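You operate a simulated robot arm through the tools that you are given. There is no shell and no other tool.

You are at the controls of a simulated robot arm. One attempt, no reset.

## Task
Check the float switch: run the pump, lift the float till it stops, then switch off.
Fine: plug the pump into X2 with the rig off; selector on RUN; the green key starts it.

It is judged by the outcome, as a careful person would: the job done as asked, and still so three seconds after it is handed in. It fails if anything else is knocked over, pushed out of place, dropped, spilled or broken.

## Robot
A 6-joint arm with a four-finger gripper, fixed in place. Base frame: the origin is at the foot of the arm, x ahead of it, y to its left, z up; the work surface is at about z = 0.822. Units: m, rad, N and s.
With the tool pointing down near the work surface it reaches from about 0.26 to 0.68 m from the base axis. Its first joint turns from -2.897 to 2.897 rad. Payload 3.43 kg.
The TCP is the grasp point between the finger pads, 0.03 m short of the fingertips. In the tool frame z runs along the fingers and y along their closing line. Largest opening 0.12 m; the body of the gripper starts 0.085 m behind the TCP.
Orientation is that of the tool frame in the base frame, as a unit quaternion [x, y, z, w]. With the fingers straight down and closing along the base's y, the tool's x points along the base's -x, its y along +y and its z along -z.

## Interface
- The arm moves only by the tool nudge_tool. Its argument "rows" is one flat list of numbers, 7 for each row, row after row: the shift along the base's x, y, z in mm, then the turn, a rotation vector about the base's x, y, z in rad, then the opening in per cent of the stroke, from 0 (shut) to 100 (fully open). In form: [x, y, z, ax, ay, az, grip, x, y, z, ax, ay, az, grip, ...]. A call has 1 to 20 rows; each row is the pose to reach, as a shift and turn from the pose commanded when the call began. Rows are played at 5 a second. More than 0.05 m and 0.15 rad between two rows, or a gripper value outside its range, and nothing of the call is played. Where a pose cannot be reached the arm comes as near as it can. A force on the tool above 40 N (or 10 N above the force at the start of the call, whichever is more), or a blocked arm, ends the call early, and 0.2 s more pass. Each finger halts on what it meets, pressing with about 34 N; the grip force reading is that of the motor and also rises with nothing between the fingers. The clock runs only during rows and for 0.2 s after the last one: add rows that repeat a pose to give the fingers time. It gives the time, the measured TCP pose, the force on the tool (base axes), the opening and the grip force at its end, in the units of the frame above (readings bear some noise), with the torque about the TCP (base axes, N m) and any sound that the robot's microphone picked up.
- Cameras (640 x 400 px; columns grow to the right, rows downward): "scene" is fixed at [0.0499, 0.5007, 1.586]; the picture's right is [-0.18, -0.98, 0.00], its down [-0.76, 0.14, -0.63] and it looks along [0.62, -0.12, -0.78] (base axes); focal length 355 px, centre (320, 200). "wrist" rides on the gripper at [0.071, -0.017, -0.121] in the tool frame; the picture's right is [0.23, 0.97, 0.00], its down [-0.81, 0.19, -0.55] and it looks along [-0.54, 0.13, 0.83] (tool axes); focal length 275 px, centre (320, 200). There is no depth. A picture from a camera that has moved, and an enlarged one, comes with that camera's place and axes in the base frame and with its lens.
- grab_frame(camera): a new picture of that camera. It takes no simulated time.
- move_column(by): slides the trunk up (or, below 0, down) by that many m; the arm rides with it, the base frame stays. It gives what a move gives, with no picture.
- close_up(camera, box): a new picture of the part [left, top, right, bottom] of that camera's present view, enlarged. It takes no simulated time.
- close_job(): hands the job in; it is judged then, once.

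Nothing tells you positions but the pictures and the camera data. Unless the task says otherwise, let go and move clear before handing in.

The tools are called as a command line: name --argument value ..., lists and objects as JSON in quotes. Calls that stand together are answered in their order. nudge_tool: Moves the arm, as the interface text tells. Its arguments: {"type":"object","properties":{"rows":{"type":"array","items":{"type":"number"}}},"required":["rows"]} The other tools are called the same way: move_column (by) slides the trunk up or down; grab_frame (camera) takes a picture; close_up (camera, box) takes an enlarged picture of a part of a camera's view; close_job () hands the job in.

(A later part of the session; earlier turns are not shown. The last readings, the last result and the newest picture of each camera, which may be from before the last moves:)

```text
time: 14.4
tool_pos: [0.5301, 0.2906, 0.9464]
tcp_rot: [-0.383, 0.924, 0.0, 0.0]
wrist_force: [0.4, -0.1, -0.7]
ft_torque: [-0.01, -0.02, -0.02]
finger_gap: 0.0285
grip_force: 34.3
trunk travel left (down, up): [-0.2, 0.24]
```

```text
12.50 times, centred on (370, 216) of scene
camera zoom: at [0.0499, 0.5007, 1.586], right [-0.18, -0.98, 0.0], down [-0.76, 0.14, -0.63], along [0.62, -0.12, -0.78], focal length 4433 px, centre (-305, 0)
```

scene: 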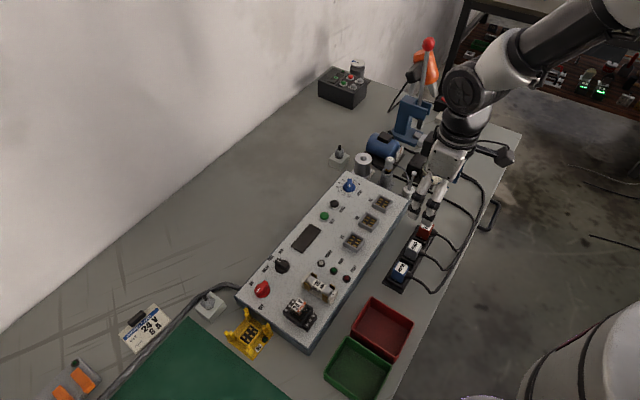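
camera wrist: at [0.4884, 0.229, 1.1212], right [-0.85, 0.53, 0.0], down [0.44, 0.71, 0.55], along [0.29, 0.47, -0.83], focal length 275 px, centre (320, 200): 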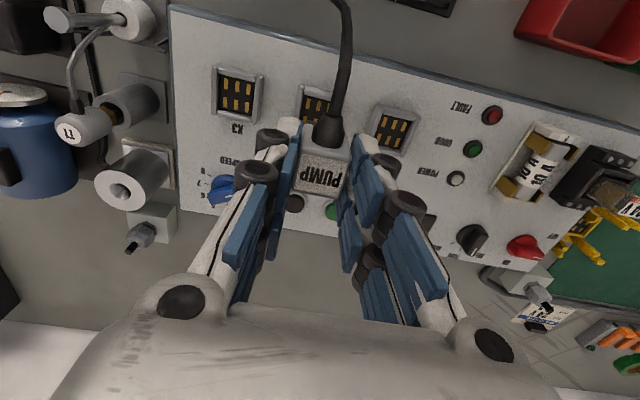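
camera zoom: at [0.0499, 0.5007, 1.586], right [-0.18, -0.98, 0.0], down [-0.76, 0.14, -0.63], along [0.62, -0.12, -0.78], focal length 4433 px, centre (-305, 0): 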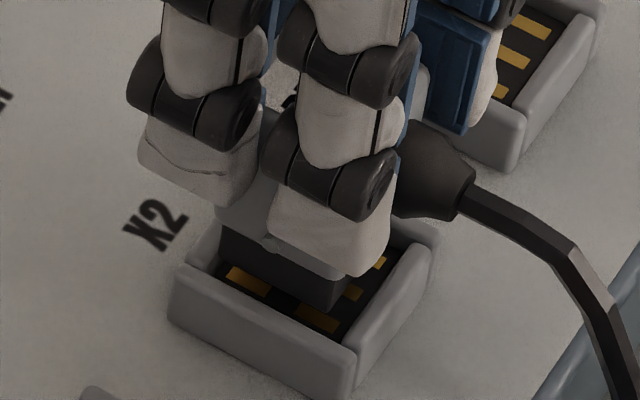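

close_up --camera "scene" --box '[358, 210, 380, 228]'

close_up --camera "wrist" --box '[280, 85, 370, 145]'

```text
16.00 times, centred on (369, 219) of scene
camera zoom: at [0.0499, 0.5007, 1.586], right [-0.18, -0.98, 0.0], down [-0.76, 0.14, -0.63], along [0.62, -0.12, -0.78], focal length 5674 px, centre (-464, -104)
```

zoom: 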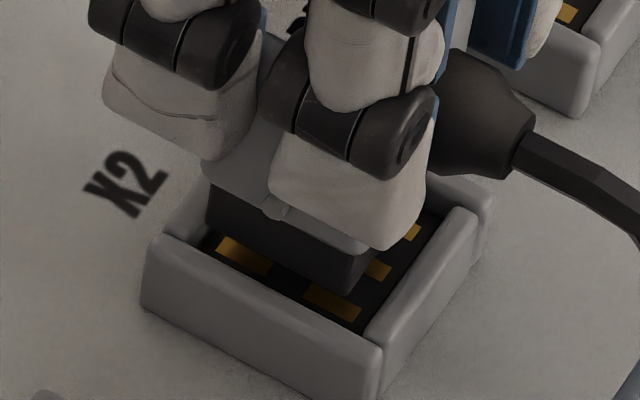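

```text
6.67 times, centred on (325, 115) of wrist
camera zoom: at [0.4922, 0.2284, 1.0676], right [-0.85, 0.52, 0.0], down [0.44, 0.71, 0.55], along [0.29, 0.47, -0.83], focal length 1835 px, centre (287, 767)
```

zoom: 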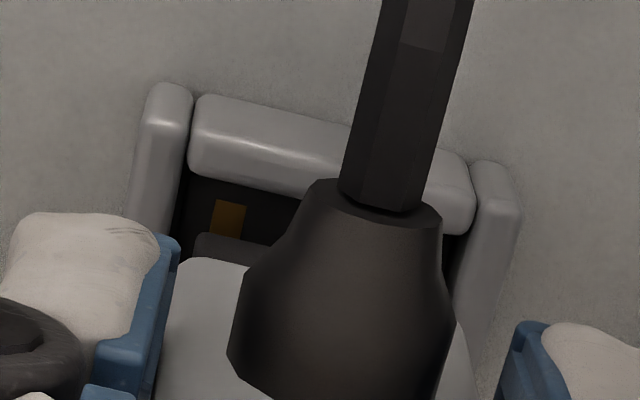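

The cross-check of both views says the plug should shift about 2 mm toward the panel's right edge and 1 mm along it. I'll make that shift at this height and verify.

nudge_tool --rows '[-2.3, -0.9, 0, 0, 0, 0, 15, -2.3, -0.9, 0, 0, 0, 0, 15, -2.3, -0.9, 0, 0, 0, 0, 15]'

close_up --camera "scene" --box '[358, 210, 380, 228]'

close_up --camera "wrist" --box '[280, 85, 370, 145]'

```text
time: 15.2
tool_pos: [0.5287, 0.2887, 0.9457]
tcp_rot: [-0.383, 0.924, 0.0, 0.0]
wrist_force: [0.3, -1.3, -1.3]
ft_torque: [0.03, -0.01, 0.0]
finger_gap: 0.0285
grip_force: 34.0
trunk travel left (down, up): [-0.2, 0.24]
```

```text
16.00 times, centred on (369, 219) of scene
camera zoom: at [0.0499, 0.5007, 1.586], right [-0.18, -0.98, 0.0], down [-0.76, 0.14, -0.63], along [0.62, -0.12, -0.78], focal length 5674 px, centre (-464, -104)
```

zoom: 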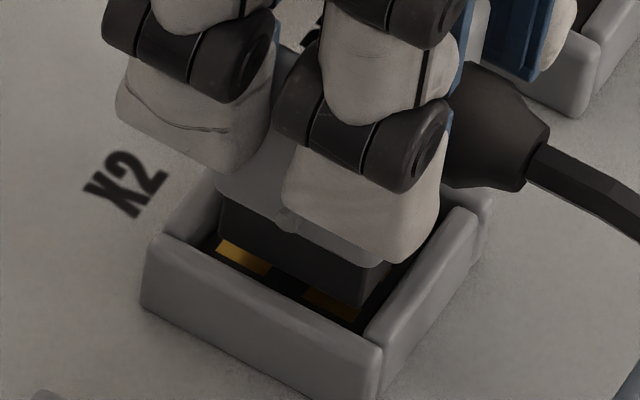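

```text
6.67 times, centred on (325, 115) of wrist
camera zoom: at [0.4898, 0.2271, 1.0675], right [-0.85, 0.53, 0.0], down [0.44, 0.71, 0.55], along [0.29, 0.47, -0.83], focal length 1835 px, centre (287, 767)
```

zoom: 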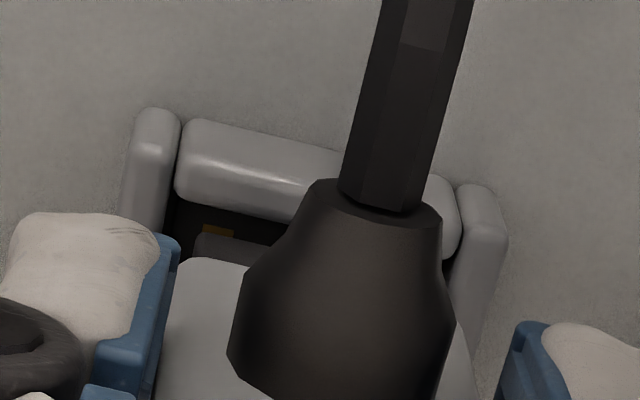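

The insert is now inside the frame's outline with roughly even clearance. I'll trim by under 1 mm and press it down in small steps.

nudge_tool --rows '[0.9, 0.1, 0, 0, 0, 0, 15, 0.9, 0.1, -2, 0, 0, 0, 15, 0.9, 0.1, -4, 0, 0, 0, 15, 0.9, 0.1, -6, 0, 0, 0, 15, 0.9, 0.1, -6, 0, 0, 0, 15]'

close_up --camera "scene" --box '[358, 210, 380, 228]'

close_up --camera "wrist" --box '[280, 85, 370, 145]'

```text
time: 16.4
tool_pos: [0.5295, 0.2886, 0.9392]
tcp_rot: [-0.383, 0.924, -0.001, 0.0]
wrist_force: [0.3, -0.1, -1.7]
ft_torque: [-0.01, -0.02, 0.03]
finger_gap: 0.0287
grip_force: 34.1
trunk travel left (down, up): [-0.2, 0.24]
```

```text
16.00 times, centred on (369, 219) of scene
camera zoom: at [0.0499, 0.5007, 1.586], right [-0.18, -0.98, 0.0], down [-0.76, 0.14, -0.63], along [0.62, -0.12, -0.78], focal length 5674 px, centre (-464, -104)
```

zoom: 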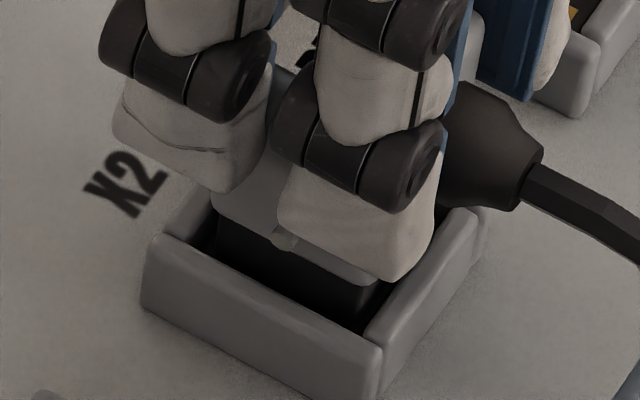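

```text
6.67 times, centred on (325, 115) of wrist
camera zoom: at [0.491, 0.2267, 1.0609], right [-0.85, 0.53, 0.0], down [0.44, 0.71, 0.55], along [0.29, 0.47, -0.83], focal length 1835 px, centre (287, 767)
```

zoom: 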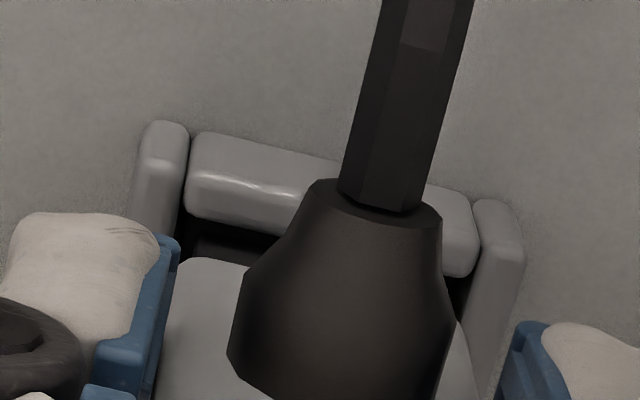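

No contact force yet, and the plug is inside the frame. I'll continue down.

nudge_tool --rows '[0, 0, -1.5, 0, 0, 0, 15, 0, 0, -3, 0, 0, 0, 15, 0, 0, -4.5, 0, 0, 0, 15, 0, 0, -6, 0, 0, 0, 15, 0, 0, -6, 0, 0, 0, 15]'

close_up --camera "scene" --box '[358, 210, 380, 228]'

close_up --camera "wrist" --box '[280, 85, 370, 145]'

```text
time: 17.6
tool_pos: [0.529, 0.2897, 0.9332]
tcp_rot: [-0.382, 0.924, 0.0, 0.0]
wrist_force: [-0.3, 0.4, -1.4]
ft_torque: [0.0, 0.0, 0.02]
finger_gap: 0.0285
grip_force: 34.5
trunk travel left (down, up): [-0.2, 0.24]
```

```text
16.00 times, centred on (369, 219) of scene
camera zoom: at [0.0499, 0.5007, 1.586], right [-0.18, -0.98, 0.0], down [-0.76, 0.14, -0.63], along [0.62, -0.12, -0.78], focal length 5674 px, centre (-464, -104)
```

zoom: 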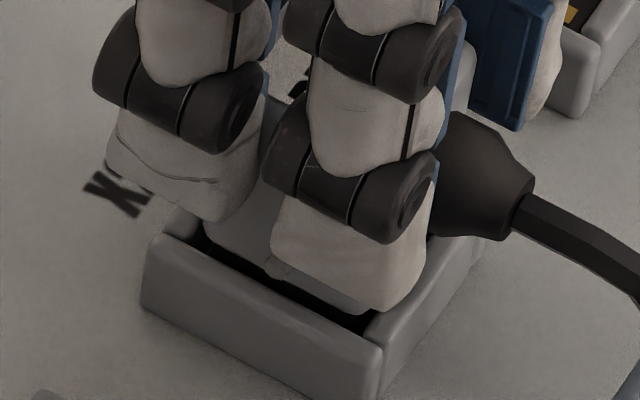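

```text
6.67 times, centred on (325, 115) of wrist
camera zoom: at [0.4904, 0.2273, 1.0546], right [-0.85, 0.52, 0.0], down [0.44, 0.71, 0.55], along [0.29, 0.47, -0.83], focal length 1835 px, centre (287, 767)
```

zoom: 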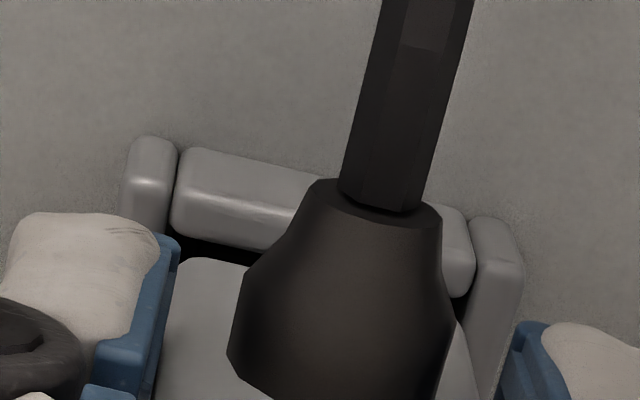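

nudge_tool --rows '[0, 0, -1.5, 0, 0, 0, 15, 0, 0, -3, 0, 0, 0, 15, 0, 0, -4.5, 0, 0, 0, 15, 0, 0, -6, 0, 0, 0, 15, 0, 0, -6, 0, 0, 0, 15]'

close_up --camera "scene" --box '[358, 210, 380, 228]'

close_up --camera "wrist" --box '[280, 85, 370, 145]'

```text
time: 18.8
tool_pos: [0.5293, 0.2901, 0.932]
tcp_rot: [-0.383, 0.924, 0.0, 0.004]
wrist_force: [-0.1, -0.9, 32.0]
ft_torque: [-0.04, -0.03, 0.02]
finger_gap: 0.0289
grip_force: 34.3
trunk travel left (down, up): [-0.2, 0.24]
```

```text
16.00 times, centred on (369, 219) of scene
camera zoom: at [0.0499, 0.5007, 1.586], right [-0.18, -0.98, 0.0], down [-0.76, 0.14, -0.63], along [0.62, -0.12, -0.78], focal length 5674 px, centre (-464, -104)
```

zoom: 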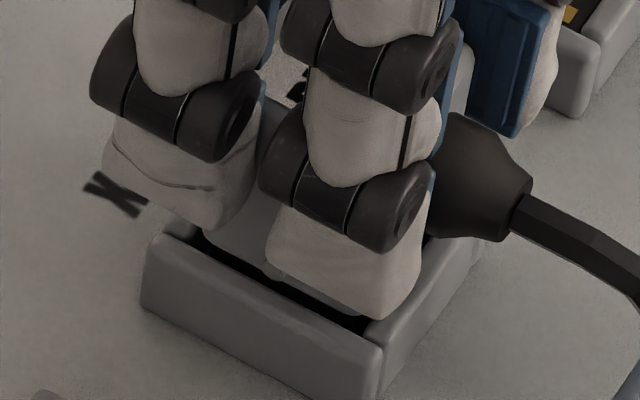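

```text
6.67 times, centred on (325, 115) of wrist
camera zoom: at [0.4896, 0.227, 1.0521], right [-0.85, 0.53, 0.0], down [0.43, 0.71, 0.56], along [0.3, 0.47, -0.83], focal length 1835 px, centre (287, 767)
```

zoom: 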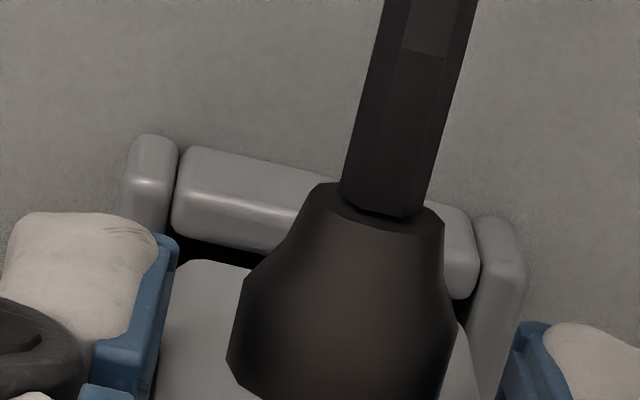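

The plug met a firm stop (32 N) at the height I expect for being seated. I'll ease the pressure, open the fingers and look.

nudge_tool --rows '[0, 0, 3, 0, 0, 0, 15, 0, 0, 4, 0, 0, 0, 15, 0, 0, 4, 0, 0, 0, 25, 0, 0, 4, 0, 0, 0, 35, 0, 0, 4, 0, 0, 0, 45, 0, 0, 4, 0, 0, 0, 45, 0, 0, 4, 0, 0, 0, 45]'

close_up --camera "scene" --box '[350, 200, 390, 232]'

close_up --camera "wrist" --box '[240, 70, 400, 190]'

```text
time: 20.4
tool_pos: [0.5295, 0.29, 0.9323]
tcp_rot: [-0.383, 0.924, 0.0, 0.0]
wrist_force: [0.2, -0.8, 0.0]
ft_torque: [0.02, -0.02, 0.0]
finger_gap: 0.0541
grip_force: 0.0
trunk travel left (down, up): [-0.2, 0.24]
```

```text
12.50 times, centred on (370, 216) of scene
camera zoom: at [0.0499, 0.5007, 1.586], right [-0.18, -0.98, 0.0], down [-0.76, 0.14, -0.63], along [0.62, -0.12, -0.78], focal length 4433 px, centre (-305, 0)
```

zoom: 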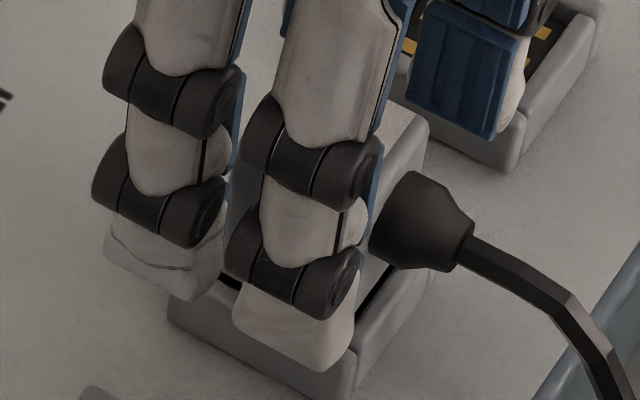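

```text
3.33 times, centred on (320, 130) of wrist
camera zoom: at [0.4909, 0.2275, 1.0529], right [-0.85, 0.53, 0.0], down [0.44, 0.71, 0.55], along [0.29, 0.47, -0.83], focal length 918 px, centre (320, 433)
```

zoom: 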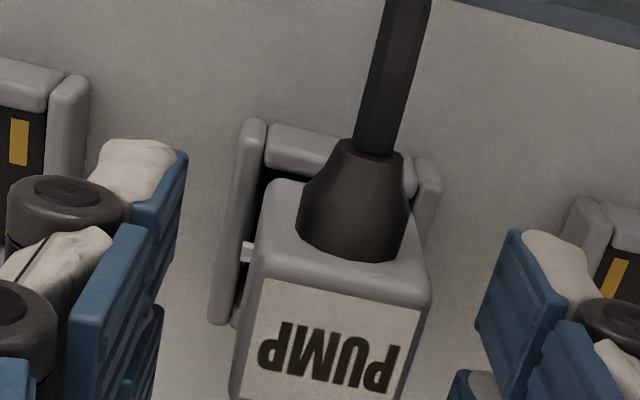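

nudge_tool --rows '[0, 0, 15, 0, 0, 0, 45, 0, 0, 40, 0, 0, 0, 45, 0, 0, 70, 0, 0, 0, 45, 0, 0, 100, 0, 0, 0, 45, 0, 0, 100, 0, 0, 0, 45]'

close_up --camera "scene" --box '[350, 195, 390, 235]'

close_up --camera "wrist" --box '[240, 60, 400, 180]'

grab_frame --camera "scene"

```text
time: 21.6
tool_pos: [0.5282, 0.2892, 1.0329]
tcp_rot: [-0.382, 0.924, -0.001, -0.001]
wrist_force: [-0.5, 0.3, 0.6]
ft_torque: [0.0, -0.02, 0.03]
finger_gap: 0.0539
grip_force: 0.0
trunk travel left (down, up): [-0.2, 0.24]
```

```text
10.00 times, centred on (370, 215) of scene
camera zoom: at [0.0499, 0.5007, 1.586], right [-0.18, -0.98, 0.0], down [-0.76, 0.14, -0.63], along [0.62, -0.12, -0.78], focal length 3547 px, centre (-180, 50)
```

zoom: 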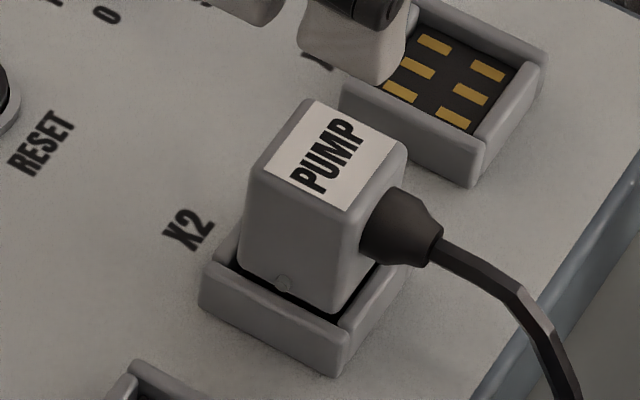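

```text
3.33 times, centred on (320, 120) of wrist
camera zoom: at [0.4891, 0.2275, 1.1529], right [-0.85, 0.53, 0.0], down [0.44, 0.71, 0.55], along [0.29, 0.47, -0.83], focal length 918 px, centre (320, 467)
```

zoom: 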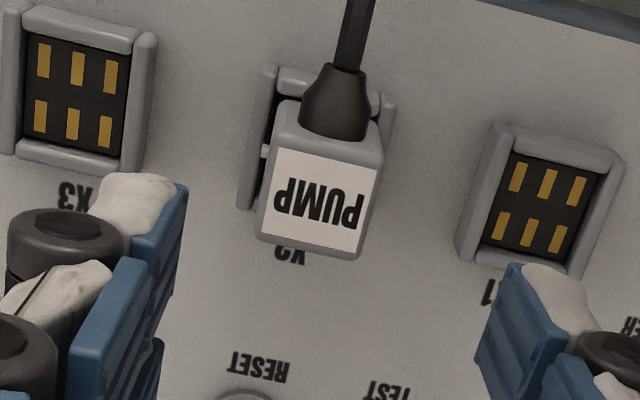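

```text
taken
```

scene: 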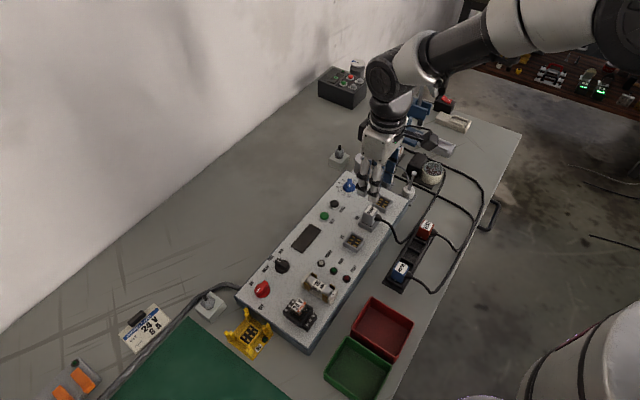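

The PUMP plug stands upright in X2, with its cable out toward the rack. The rig is still dark. Next comes the selector: I'll go above it near (0.447, 0.515).

nudge_tool --rows '[-10, 28, 0, 0, 0, 0, 40, -26, 70, -10, 0, 0, 0, 35, -42, 112, -25, 0, 0, 0, 35, -58, 155, -40, 0, 0, 0, 35, -70, 190, -55, 0, 0, 0, 35, -81, 226, -60, 0, 0, 0, 35, -81, 226, -60, 0, 0, 0, 35, -81, 226, -60, 0, 0, 0, 35]'

grab_frame --camera "wrist"

close_up --camera "scene" --box '[230, 210, 330, 290]'

```text
time: 23.4
tool_pos: [0.4485, 0.5158, 0.9737]
tcp_rot: [-0.383, 0.924, 0.0, 0.0]
wrist_force: [0.4, -0.3, -0.4]
ft_torque: [0.02, 0.0, 0.0]
finger_gap: 0.042
grip_force: 0.1
trunk travel left (down, up): [-0.2, 0.24]
```

```text
taken
camera wrist: at [0.4097, 0.4532, 1.0939], right [-0.85, 0.53, 0.0], down [0.44, 0.71, 0.55], along [0.29, 0.47, -0.83], focal length 275 px, centre (320, 200)
```

wrist: 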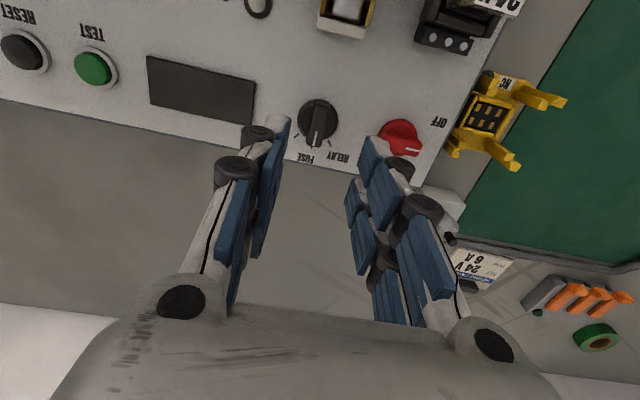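

```text
5.00 times, centred on (280, 250) of scene
camera zoom: at [0.0499, 0.5007, 1.586], right [-0.18, -0.98, 0.0], down [-0.76, 0.14, -0.63], along [0.62, -0.12, -0.78], focal length 1773 px, centre (520, -50)
```

zoom: 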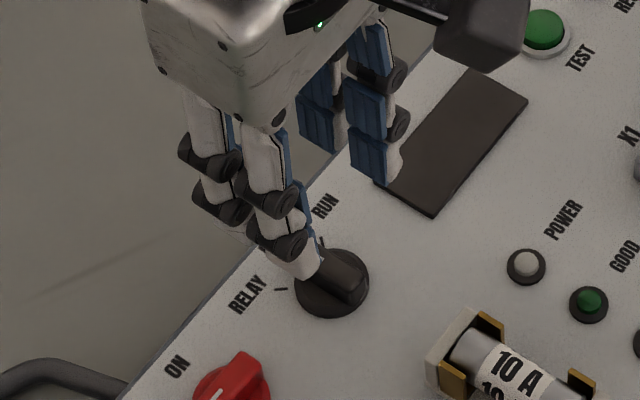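

close_up --camera "wrist" --box '[250, 70, 450, 195]'

```text
3.20 times, centred on (350, 132) of wrist
camera zoom: at [0.4097, 0.4532, 1.0939], right [-0.85, 0.53, 0.0], down [0.44, 0.71, 0.55], along [0.29, 0.47, -0.83], focal length 881 px, centre (224, 416)
```

zoom: 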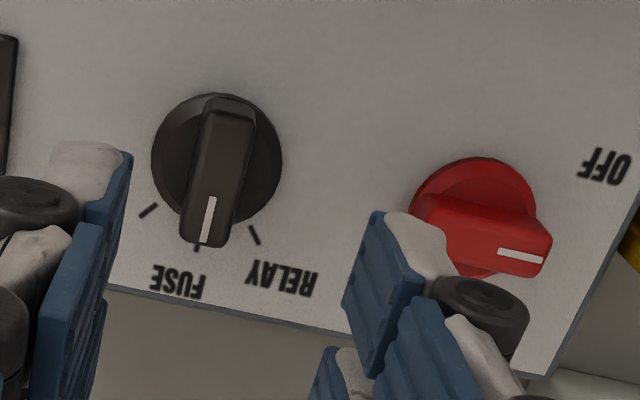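

The arm reaches it. The selector's handle points at FUSE and lies between the finger planes, about 2 mm off. I'll correct and lower.

nudge_tool --rows '[1.6, -1.6, -15, 0, 0, 0, 35, 1.6, -1.6, -30, 0, 0, 0, 35, 1.6, -1.6, -45, 0, 0, 0, 35, 1.6, -1.6, -55, 0, 0, 0, 35, 1.6, -1.6, -55, 0, 0, 0, 35]'

close_up --camera "wrist" --box '[220, 70, 420, 195]'

close_up --camera "scene" --box '[250, 230, 310, 280]'

```text
time: 24.6
tool_pos: [0.4522, 0.5149, 0.9168]
tcp_rot: [-0.383, 0.924, 0.0, 0.0]
wrist_force: [0.3, 0.1, 0.2]
ft_torque: [-0.02, 0.0, 0.01]
finger_gap: 0.0419
grip_force: 0.1
trunk travel left (down, up): [-0.2, 0.24]
```

```text
3.20 times, centred on (320, 132) of wrist
camera zoom: at [0.4121, 0.4513, 1.038], right [-0.85, 0.53, 0.0], down [0.44, 0.71, 0.55], along [0.29, 0.47, -0.83], focal length 881 px, centre (320, 416)
```

zoom: 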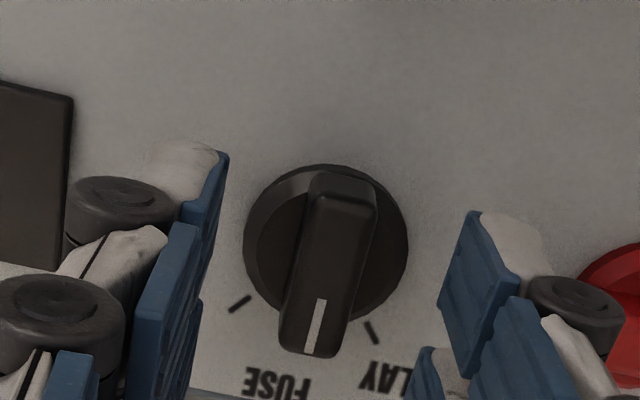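

```text
8.00 times, centred on (280, 255) of scene
camera zoom: at [0.0499, 0.5007, 1.586], right [-0.18, -0.98, 0.0], down [-0.76, 0.14, -0.63], along [0.62, -0.12, -0.78], focal length 2837 px, centre (640, -240)
```

zoom: 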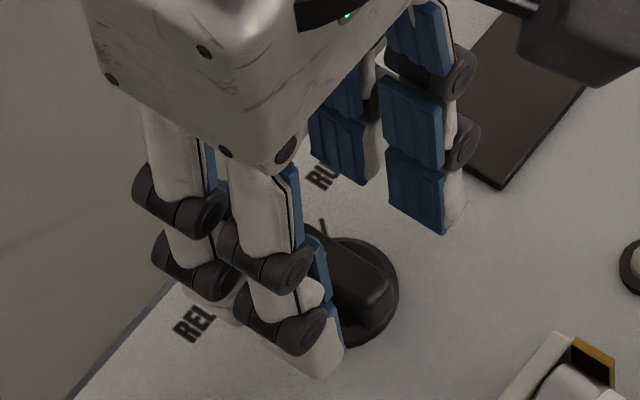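

nudge_tool --rows '[-2, -2, 0, 0, 0, 0, 35, -2, -2, -6, 0, 0, 0, 35, -2, -2, -12, 0, 0, 0, 35, -2, -2, -13, 0, 0, 0, 35]'

close_up --camera "wrist" --box '[220, 70, 420, 195]'

close_up --camera "scene" --box '[250, 230, 310, 280]'

```text
time: 25.6
tool_pos: [0.4466, 0.5121, 0.9045]
tcp_rot: [-0.383, 0.924, 0.0, 0.0]
wrist_force: [-0.4, 0.6, -0.8]
ft_torque: [0.0, 0.01, 0.0]
finger_gap: 0.0421
grip_force: 0.1
trunk travel left (down, up): [-0.2, 0.24]
```

```text
3.20 times, centred on (320, 132) of wrist
camera zoom: at [0.4088, 0.4496, 1.0251], right [-0.85, 0.52, 0.0], down [0.44, 0.71, 0.55], along [0.29, 0.47, -0.83], focal length 881 px, centre (320, 416)
```

zoom: 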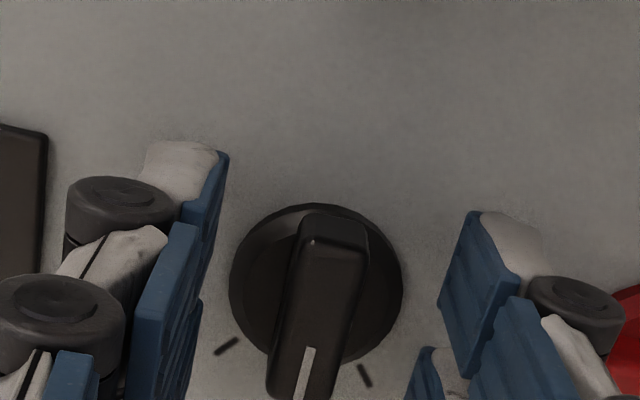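

```text
8.00 times, centred on (280, 255) of scene
camera zoom: at [0.0499, 0.5007, 1.586], right [-0.18, -0.98, 0.0], down [-0.76, 0.14, -0.63], along [0.62, -0.12, -0.78], focal length 2837 px, centre (640, -240)
```

zoom: 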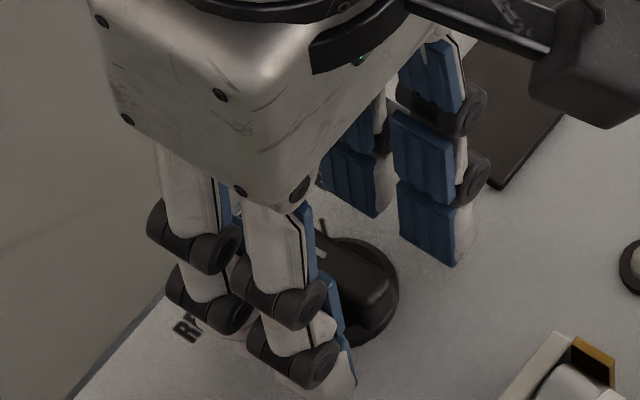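

Centred on the knob axis to about 1 mm. I'll close on the handle.

nudge_tool --rows '[0, 0, 0, 0, 0, 0, 25, 0, 0, 0, 0, 0, 0, 15, 0, 0, 0, 0, 0, 0, 5, 0, 0, 0, 0, 0, 0, 3, 0, 0, 0, 0, 0, 0, 3]'

close_up --camera "wrist" --box '[220, 70, 420, 195]'

```text
time: 26.8
tool_pos: [0.4479, 0.5107, 0.904]
tcp_rot: [-0.383, 0.924, 0.0, 0.0]
wrist_force: [1.6, -2.2, -1.0]
ft_torque: [0.05, -0.13, 0.01]
finger_gap: 0.0128
grip_force: 44.5
trunk travel left (down, up): [-0.2, 0.24]
```

```text
3.20 times, centred on (320, 132) of wrist
camera zoom: at [0.4091, 0.4493, 1.025], right [-0.85, 0.53, 0.0], down [0.44, 0.71, 0.55], along [0.29, 0.47, -0.83], focal length 881 px, centre (320, 416)
```

zoom: 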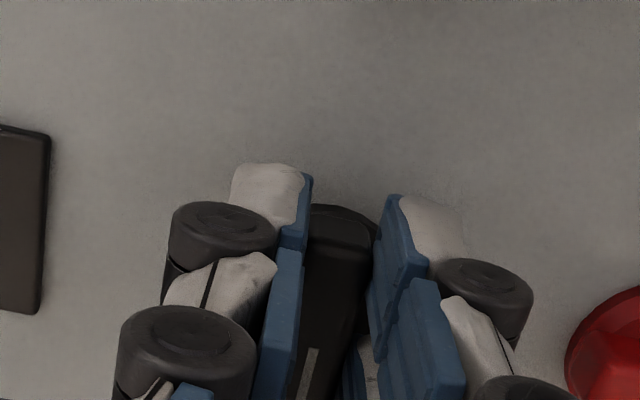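

Handle gripped at 12.8 mm. I'll turn it 45° clockwise, from FUSE to RUN.

nudge_tool --rows '[0, 0, 0, 0, 0, -0.12, 3, 0, 0, 0, 0, 0, -0.24, 3, 0, 0, 0, 0, 0, -0.36, 3, 0, 0, 0, 0, 0, -0.48, 3, 0, 0, 0, 0, 0, -0.6, 3, 0, 0, 0, 0, 0, -0.7, 3, 0, 0, 0, 0, 0, -0.79, 3, 0, 0, 0, 0, 0, -0.79, 3]'

close_up --camera "wrist" --box '[220, 70, 420, 195]'

close_up --camera "scene" --box '[250, 230, 310, 280]'

```text
time: 28.6
tool_pos: [0.4478, 0.5136, 0.903]
tcp_rot: [0.002, 1.0, 0.001, 0.001]
wrist_force: [-3.2, 4.5, 0.4]
ft_torque: [0.12, -0.61, 1.76]
finger_gap: 0.0144
grip_force: 44.8
trunk travel left (down, up): [-0.2, 0.24]
```

```text
3.20 times, centred on (320, 132) of wrist
camera zoom: at [0.3753, 0.496, 1.0251], right [-0.23, 0.97, 0.0], down [0.81, 0.19, 0.55], along [0.54, 0.13, -0.83], focal length 881 px, centre (320, 416)
```

zoom: 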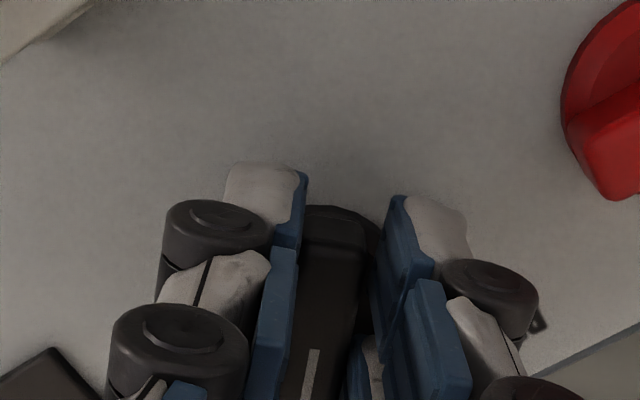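

```text
8.00 times, centred on (280, 255) of scene
camera zoom: at [0.0499, 0.5007, 1.586], right [-0.18, -0.98, 0.0], down [-0.76, 0.14, -0.63], along [0.62, -0.12, -0.78], focal length 2837 px, centre (640, -240)
```

zoom: 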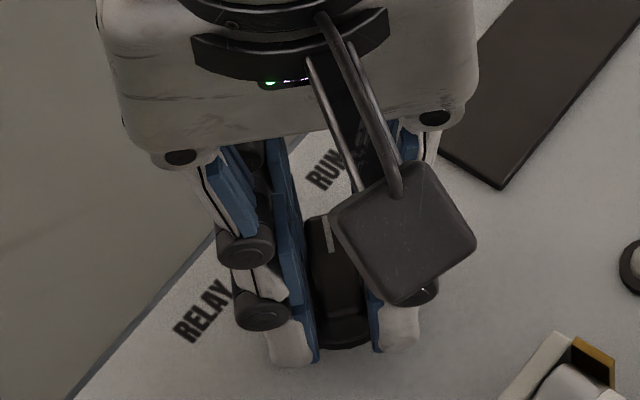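

The handle turned with it and pushes back a little, likely at the end stop. I'll release, rise and check the pointer.

nudge_tool --rows '[0, 0, 0, 0, 0, 0, 15, 0, 0, 0, 0, 0, 0, 30, 0, 0, 0, 0, 0, 0, 35, 0, 0, 15, 0, 0, 0, 35, 0, 0, 40, 0, 0, 0, 35, 0, 0, 70, 0, 0, 0, 35, 0, 0, 100, 0, 0, 0, 35, 0, 0, 100, 0, 0, 0, 35]'

grab_frame --camera "wrist"

close_up --camera "scene" --box '[230, 240, 310, 310]'

```text
time: 30.4
tool_pos: [0.4472, 0.5131, 1.0045]
tcp_rot: [0.001, 1.0, 0.0, 0.0]
wrist_force: [0.5, -0.2, 0.1]
ft_torque: [0.01, -0.04, 0.02]
finger_gap: 0.042
grip_force: 0.0
trunk travel left (down, up): [-0.2, 0.24]
```

```text
taken
camera wrist: at [0.3766, 0.4962, 1.1255], right [-0.23, 0.97, 0.0], down [0.81, 0.19, 0.55], along [0.54, 0.12, -0.83], focal length 275 px, centre (320, 200)
```

wrist: 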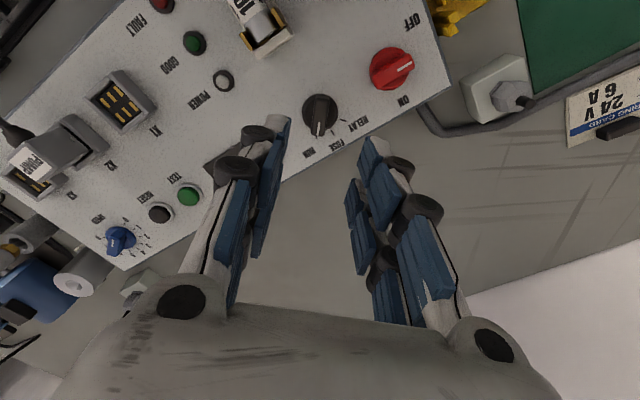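

```text
5.71 times, centred on (270, 275) of scene
camera zoom: at [0.0499, 0.5007, 1.586], right [-0.18, -0.98, 0.0], down [-0.76, 0.14, -0.63], along [0.62, -0.12, -0.78], focal length 2027 px, centre (606, -229)
```

zoom: 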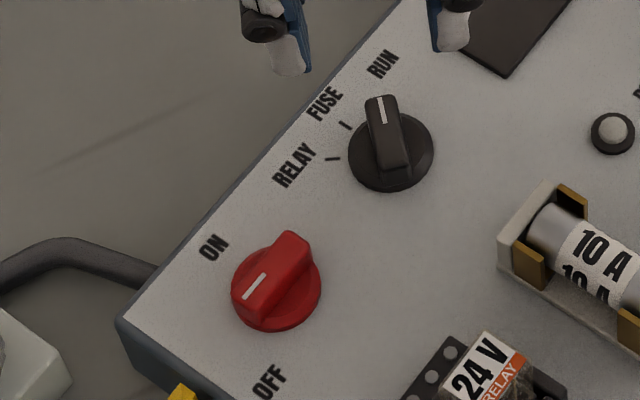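

The selector pointer is on RUN. Now the red main switch: its pointer lies along the panel, on the OFF side. I'll measure it from here.

close_up --camera "wrist" --box '[290, 0, 450, 130]'

```text
3.08 times, centred on (370, 65) of wrist
camera zoom: at [0.3766, 0.4962, 1.1255], right [-0.23, 0.97, 0.0], down [0.81, 0.19, 0.55], along [0.54, 0.12, -0.83], focal length 847 px, centre (166, 615)
```

zoom: 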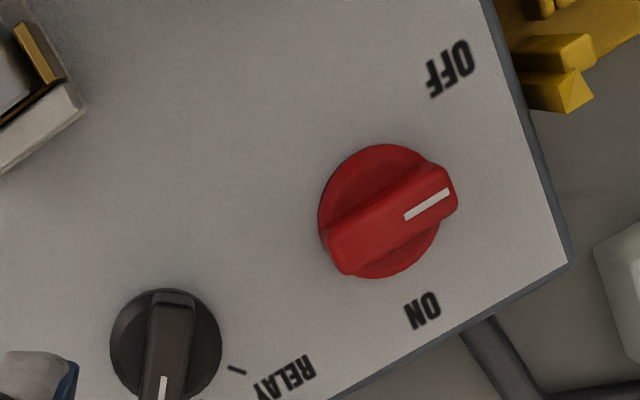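

Red knob centre is at about (0.399, 0.563). I'll move above it and turn the tool 135°, so the fingers close across its handle.

nudge_tool --rows '[-8, 8, 0, 0, 0, 0.131, 38, -16, 16, 0, 0, 0, 0.262, 38, -24, 25, 0, 0, 0, 0.393, 38, -32, 33, 0, 0, 0, 0.524, 38, -40, 42, 0, 0, 0, 0.655, 38, -48, 50, 0, 0, 0, 0.785, 38, -48, 50, 0, 0, 0, 0.916, 38, -48, 50, 0, 0, 0, 1.047, 38, -48, 50, 0, 0, 0, 1.178, 38, -48, 50, 0, 0, 0, 1.309, 38, -48, 50, 0, 0, 0, 1.44, 38, -48, 50, 0, 0, 0, 1.571, 38, -48, 50, 0, 0, 0, 1.702, 38, -48, 50, 0, 0, 0, 1.833, 38, -48, 50, 0, 0, 0, 1.963, 38, -48, 50, 0, 0, 0, 2.094, 38, -48, 50, 0, 0, 0, 2.225, 38, -48, 50, 0, 0, 0, 2.356, 38, -48, 50, 0, 0, 0, 2.356, 38]'

grab_frame --camera "wrist"

close_up --camera "scene" --box '[200, 200, 360, 320]'

```text
time: 34.4
tool_pos: [0.3999, 0.5614, 1.005]
tcp_rot: [0.924, -0.383, 0.0, -0.001]
wrist_force: [0.3, 0.4, -0.2]
ft_torque: [0.01, -0.01, 0.04]
finger_gap: 0.0455
grip_force: 0.1
trunk travel left (down, up): [-0.2, 0.24]
```

```text
taken
camera wrist: at [0.4619, 0.5231, 1.1258], right [-0.53, -0.85, 0.0], down [-0.71, 0.44, 0.55], along [-0.47, 0.29, -0.83], focal length 275 px, centre (320, 200)
```

wrist: 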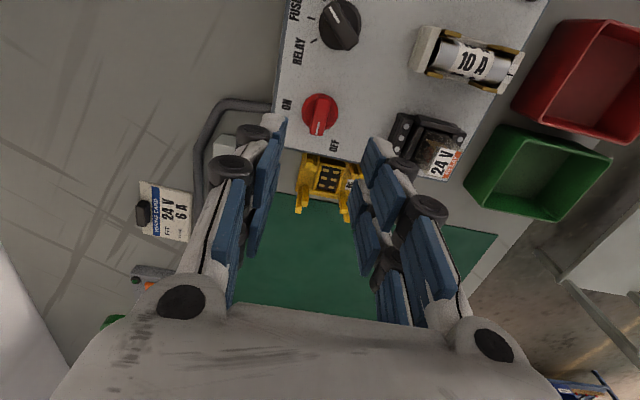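

```text
3.33 times, centred on (280, 260) of scene
camera zoom: at [0.0499, 0.5007, 1.586], right [-0.18, -0.98, 0.0], down [-0.76, 0.14, -0.63], along [0.62, -0.12, -0.78], focal length 1182 px, centre (453, 0)
```

zoom: 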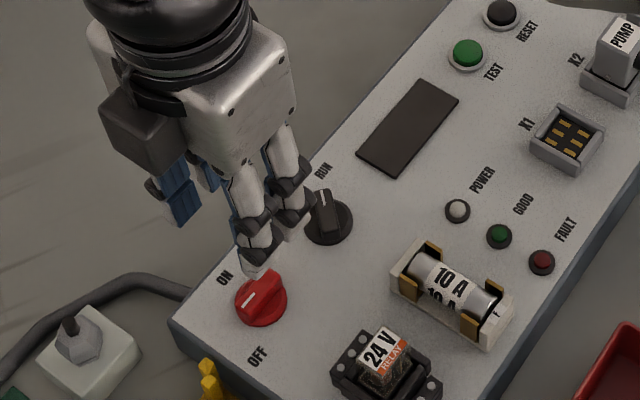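

close_up --camera "wrist" --box '[240, 60, 400, 180]'

```text
3.33 times, centred on (320, 120) of wrist
camera zoom: at [0.4619, 0.5231, 1.1258], right [-0.53, -0.85, 0.0], down [-0.71, 0.44, 0.55], along [-0.47, 0.29, -0.83], focal length 918 px, centre (320, 467)
```

zoom: 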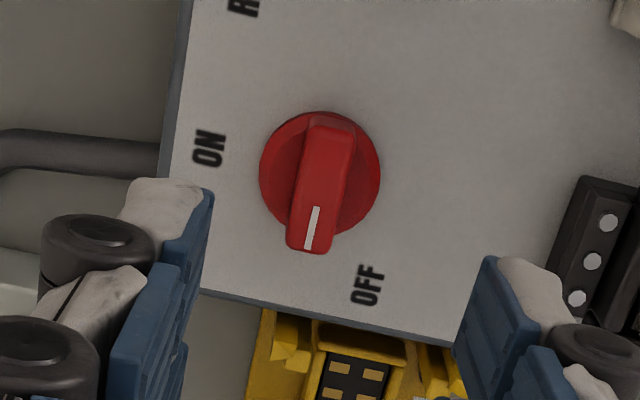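

nudge_tool --rows '[-0.7, 0.7, -25, 0, 0, 0, 35, -0.7, 0.7, -50, 0, 0, 0, 35, -0.7, 0.7, -75, 0, 0, 0, 35, -0.7, 0.7, -88, 0, 0, 0, 35, -0.7, 0.7, -88, 0, 0, 0, 35]'

close_up --camera "wrist" --box '[220, 80, 420, 205]'

close_up --camera "scene" --box '[220, 250, 310, 320]'

```text
time: 35.6
tool_pos: [0.3989, 0.5627, 0.917]
tcp_rot: [0.923, -0.385, 0.001, 0.0]
wrist_force: [-0.6, 0.2, 0.1]
ft_torque: [0.0, 0.02, 0.0]
finger_gap: 0.042
grip_force: 0.1
trunk travel left (down, up): [-0.2, 0.24]
```

```text
3.20 times, centred on (320, 142) of wrist
camera zoom: at [0.4607, 0.524, 1.0381], right [-0.53, -0.85, 0.0], down [-0.71, 0.44, 0.55], along [-0.47, 0.29, -0.83], focal length 881 px, centre (320, 384)
```

zoom: 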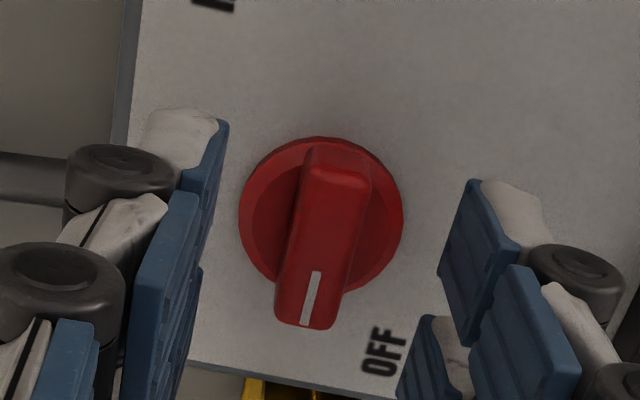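

```text
5.71 times, centred on (265, 285) of scene
camera zoom: at [0.0499, 0.5007, 1.586], right [-0.18, -0.98, 0.0], down [-0.76, 0.14, -0.63], along [0.62, -0.12, -0.78], focal length 2027 px, centre (634, -286)
```

zoom: 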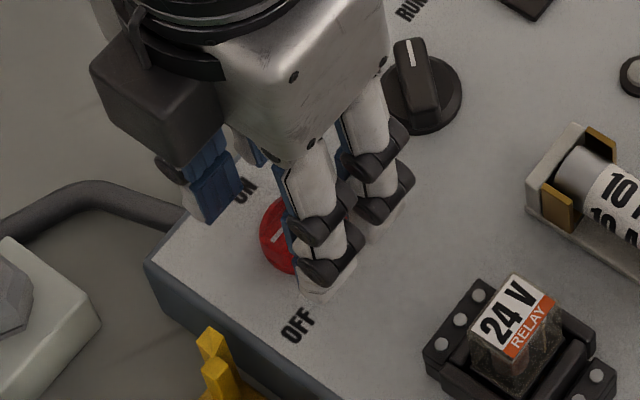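

nudge_tool --rows '[0, 0, -6, 0, 0, 0, 35, 0, 0, -12, 0, 0, 0, 35, 0, 0, -13, 0, 0, 0, 25, 0, 0, -13, 0, 0, 0, 15, 0, 0, -13, 0, 0, 0, 5, 0, 0, -13, 0, 0, 0, 3, 0, 0, -13, 0, 0, 0, 3]'

close_up --camera "wrist" --box '[220, 80, 420, 205]'

```text
time: 37.2
tool_pos: [0.4, 0.5626, 0.9048]
tcp_rot: [0.923, -0.385, 0.001, -0.001]
wrist_force: [10.6, 9.5, -3.0]
ft_torque: [0.46, -0.23, 0.04]
finger_gap: 0.0128
grip_force: 41.5
out of reach, approached as far as the arm can: row 3
trunk travel left (down, up): [-0.2, 0.24]
```

```text
3.20 times, centred on (320, 142) of wrist
camera zoom: at [0.4615, 0.5228, 1.0259], right [-0.53, -0.85, 0.0], down [-0.71, 0.44, 0.55], along [-0.47, 0.29, -0.83], focal length 881 px, centre (320, 384)
```

zoom: 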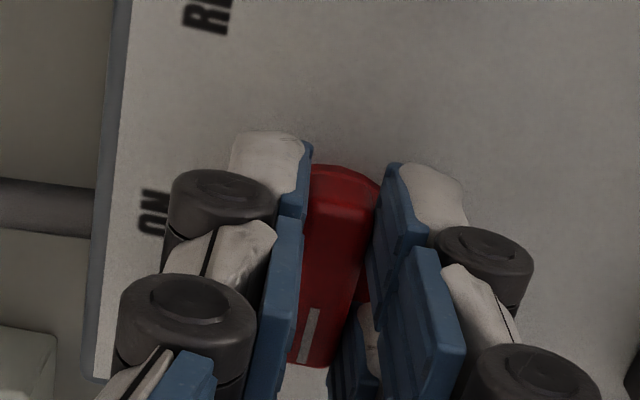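

The knob is gripped, but the arm is at its reach limit here. I'll let go, rise, and lower the trunk by 0.1 m to gain reach before turning it.

nudge_tool --rows '[0, 0, 0, 0, 0, 0, 15, 0, 0, 0, 0, 0, 0, 30, 0, 0, 0, 0, 0, 0, 35, 0, 0, 20, 0, 0, 0, 35, 0, 0, 50, 0, 0, 0, 35, 0, 0, 90, 0, 0, 0, 35, 0, 0, 130, 0, 0, 0, 35, 0, 0, 160, 0, 0, 0, 35, 0, 0, 160, 0, 0, 0, 35]'

grab_frame --camera "scene"

```text
time: 39.2
tool_pos: [0.4003, 0.5616, 1.0642]
tcp_rot: [0.923, -0.384, 0.001, 0.0]
wrist_force: [-1.0, -0.6, 0.3]
ft_torque: [0.0, -0.02, -0.01]
finger_gap: 0.0423
grip_force: 0.0
trunk travel left (down, up): [-0.2, 0.24]
```

```text
taken
```

scene: 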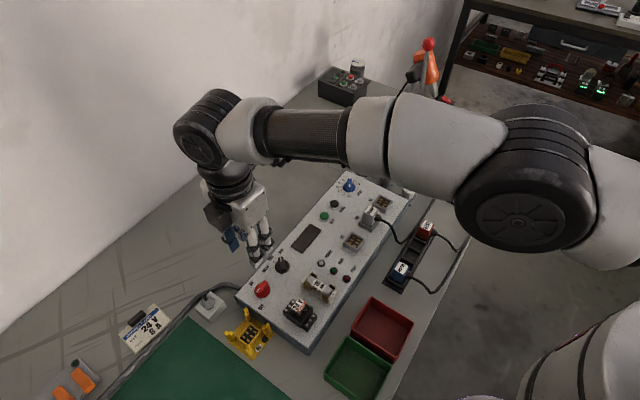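

move_column --by -0.08

grab_frame --camera "scene"

close_up --camera "wrist" --box '[220, 60, 420, 185]'

```text
time: 40.4
tool_pos: [0.4001, 0.5622, 0.9841]
tcp_rot: [0.923, -0.384, 0.0, 0.0]
wrist_force: [0.4, -0.8, -0.3]
ft_torque: [0.03, 0.01, 0.03]
finger_gap: 0.042
grip_force: 0.0
trunk travel left (down, up): [-0.12, 0.32]
```

```text
taken
```

scene: 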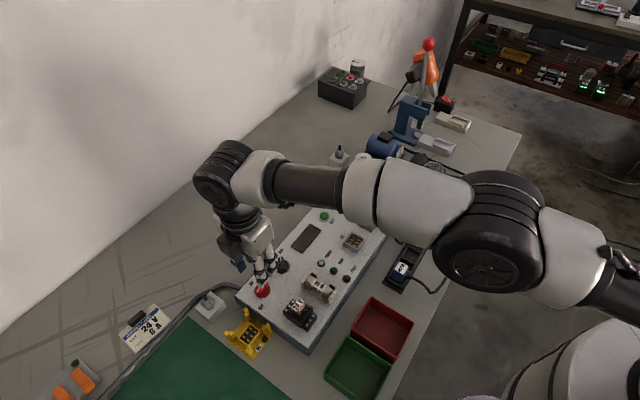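

```text
3.20 times, centred on (320, 122) of wrist
camera zoom: at [0.462, 0.5233, 1.1052], right [-0.53, -0.85, 0.0], down [-0.71, 0.44, 0.55], along [-0.47, 0.29, -0.83], focal length 881 px, centre (320, 448)
```

zoom: 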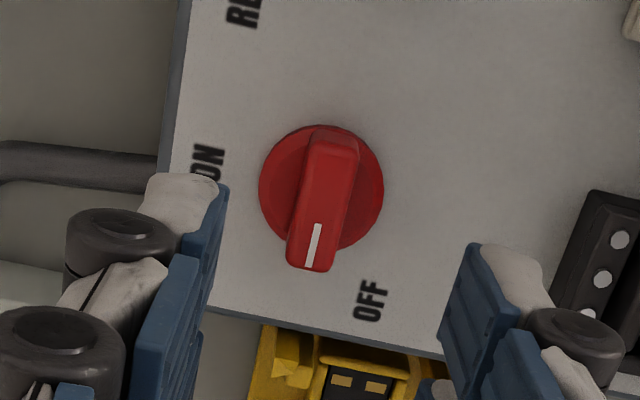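

nudge_tool --rows '[-0.4, 0.4, -25, 0, 0, 0, 35, -0.4, 0.4, -50, 0, 0, 0, 35, -0.4, 0.4, -68, 0, 0, 0, 35, -0.4, 0.4, -78, 0, 0, 0, 35, -0.4, 0.4, -80, 0, 0, 0, 25, -0.4, 0.4, -80, 0, 0, 0, 15, -0.4, 0.4, -80, 0, 0, 0, 5, -0.4, 0.4, -80, 0, 0, 0, 3, -0.4, 0.4, -80, 0, 0, 0, 3]'

close_up --camera "wrist" --box '[220, 80, 420, 205]'

```text
time: 42.4
tool_pos: [0.3993, 0.5619, 0.9028]
tcp_rot: [0.924, -0.384, 0.0, 0.0]
wrist_force: [-4.1, -4.1, -1.7]
ft_torque: [0.04, 0.19, 0.0]
finger_gap: 0.013
grip_force: 45.3
trunk travel left (down, up): [-0.12, 0.32]
```

```text
3.20 times, centred on (320, 142) of wrist
camera zoom: at [0.4613, 0.5239, 1.0244], right [-0.53, -0.85, 0.0], down [-0.71, 0.44, 0.55], along [-0.47, 0.29, -0.83], focal length 881 px, centre (320, 384)
```

zoom: 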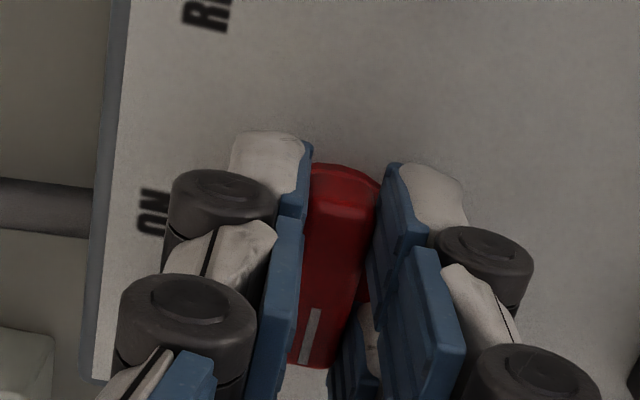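

Gripped within reach this time. I'll turn the main switch 90° clockwise to ON.

nudge_tool --rows '[0, 0, 0, 0, 0, -0.13, 3, 0, 0, 0, 0, 0, -0.26, 3, 0, 0, 0, 0, 0, -0.39, 3, 0, 0, 0, 0, 0, -0.52, 3, 0, 0, 0, 0, 0, -0.65, 3, 0, 0, 0, 0, 0, -0.78, 3, 0, 0, 0, 0, 0, -0.91, 3, 0, 0, 0, 0, 0, -1.04, 3, 0, 0, 0, 0, 0, -1.17, 3, 0, 0, 0, 0, 0, -1.3, 3, 0, 0, 0, 0, 0, -1.43, 3, 0, 0, 0, 0, 0, -1.56, 3, 0, 0, 0, 0, 0, -1.571, 3]'

close_up --camera "wrist" --box '[220, 80, 420, 205]'

close_up --camera "scene" --box '[220, 200, 380, 320]'

```text
time: 45.2
tool_pos: [0.4001, 0.5616, 0.9029]
tcp_rot: [-0.38, 0.925, 0.0, 0.0]
wrist_force: [-3.0, -0.2, -4.9]
ft_torque: [-0.95, 0.98, 0.29]
finger_gap: 0.0126
grip_force: 45.6
trunk travel left (down, up): [-0.12, 0.32]
```

```text
3.20 times, centred on (320, 142) of wrist
camera zoom: at [0.3607, 0.5005, 1.0245], right [-0.85, 0.53, 0.0], down [0.44, 0.71, 0.55], along [0.29, 0.47, -0.83], focal length 881 px, centre (320, 384)
```

zoom: 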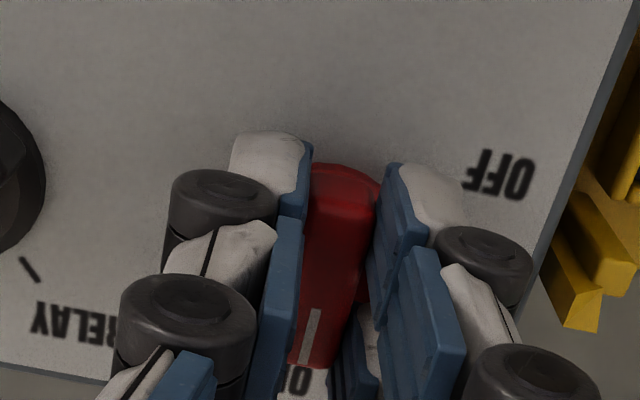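

```text
3.33 times, centred on (300, 260) of scene
camera zoom: at [0.0499, 0.5007, 1.586], right [-0.18, -0.98, 0.0], down [-0.76, 0.14, -0.63], along [0.62, -0.12, -0.78], focal length 1182 px, centre (387, 0)
```

zoom: 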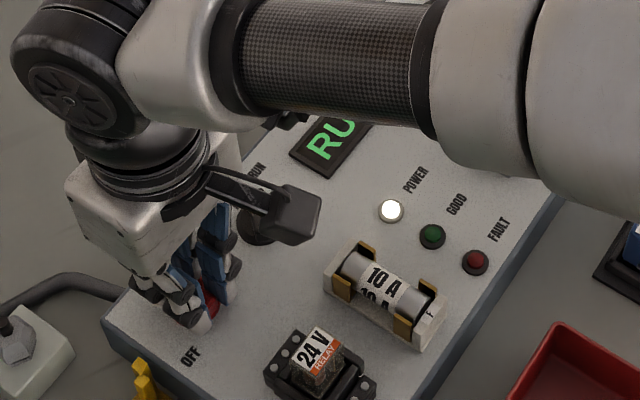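

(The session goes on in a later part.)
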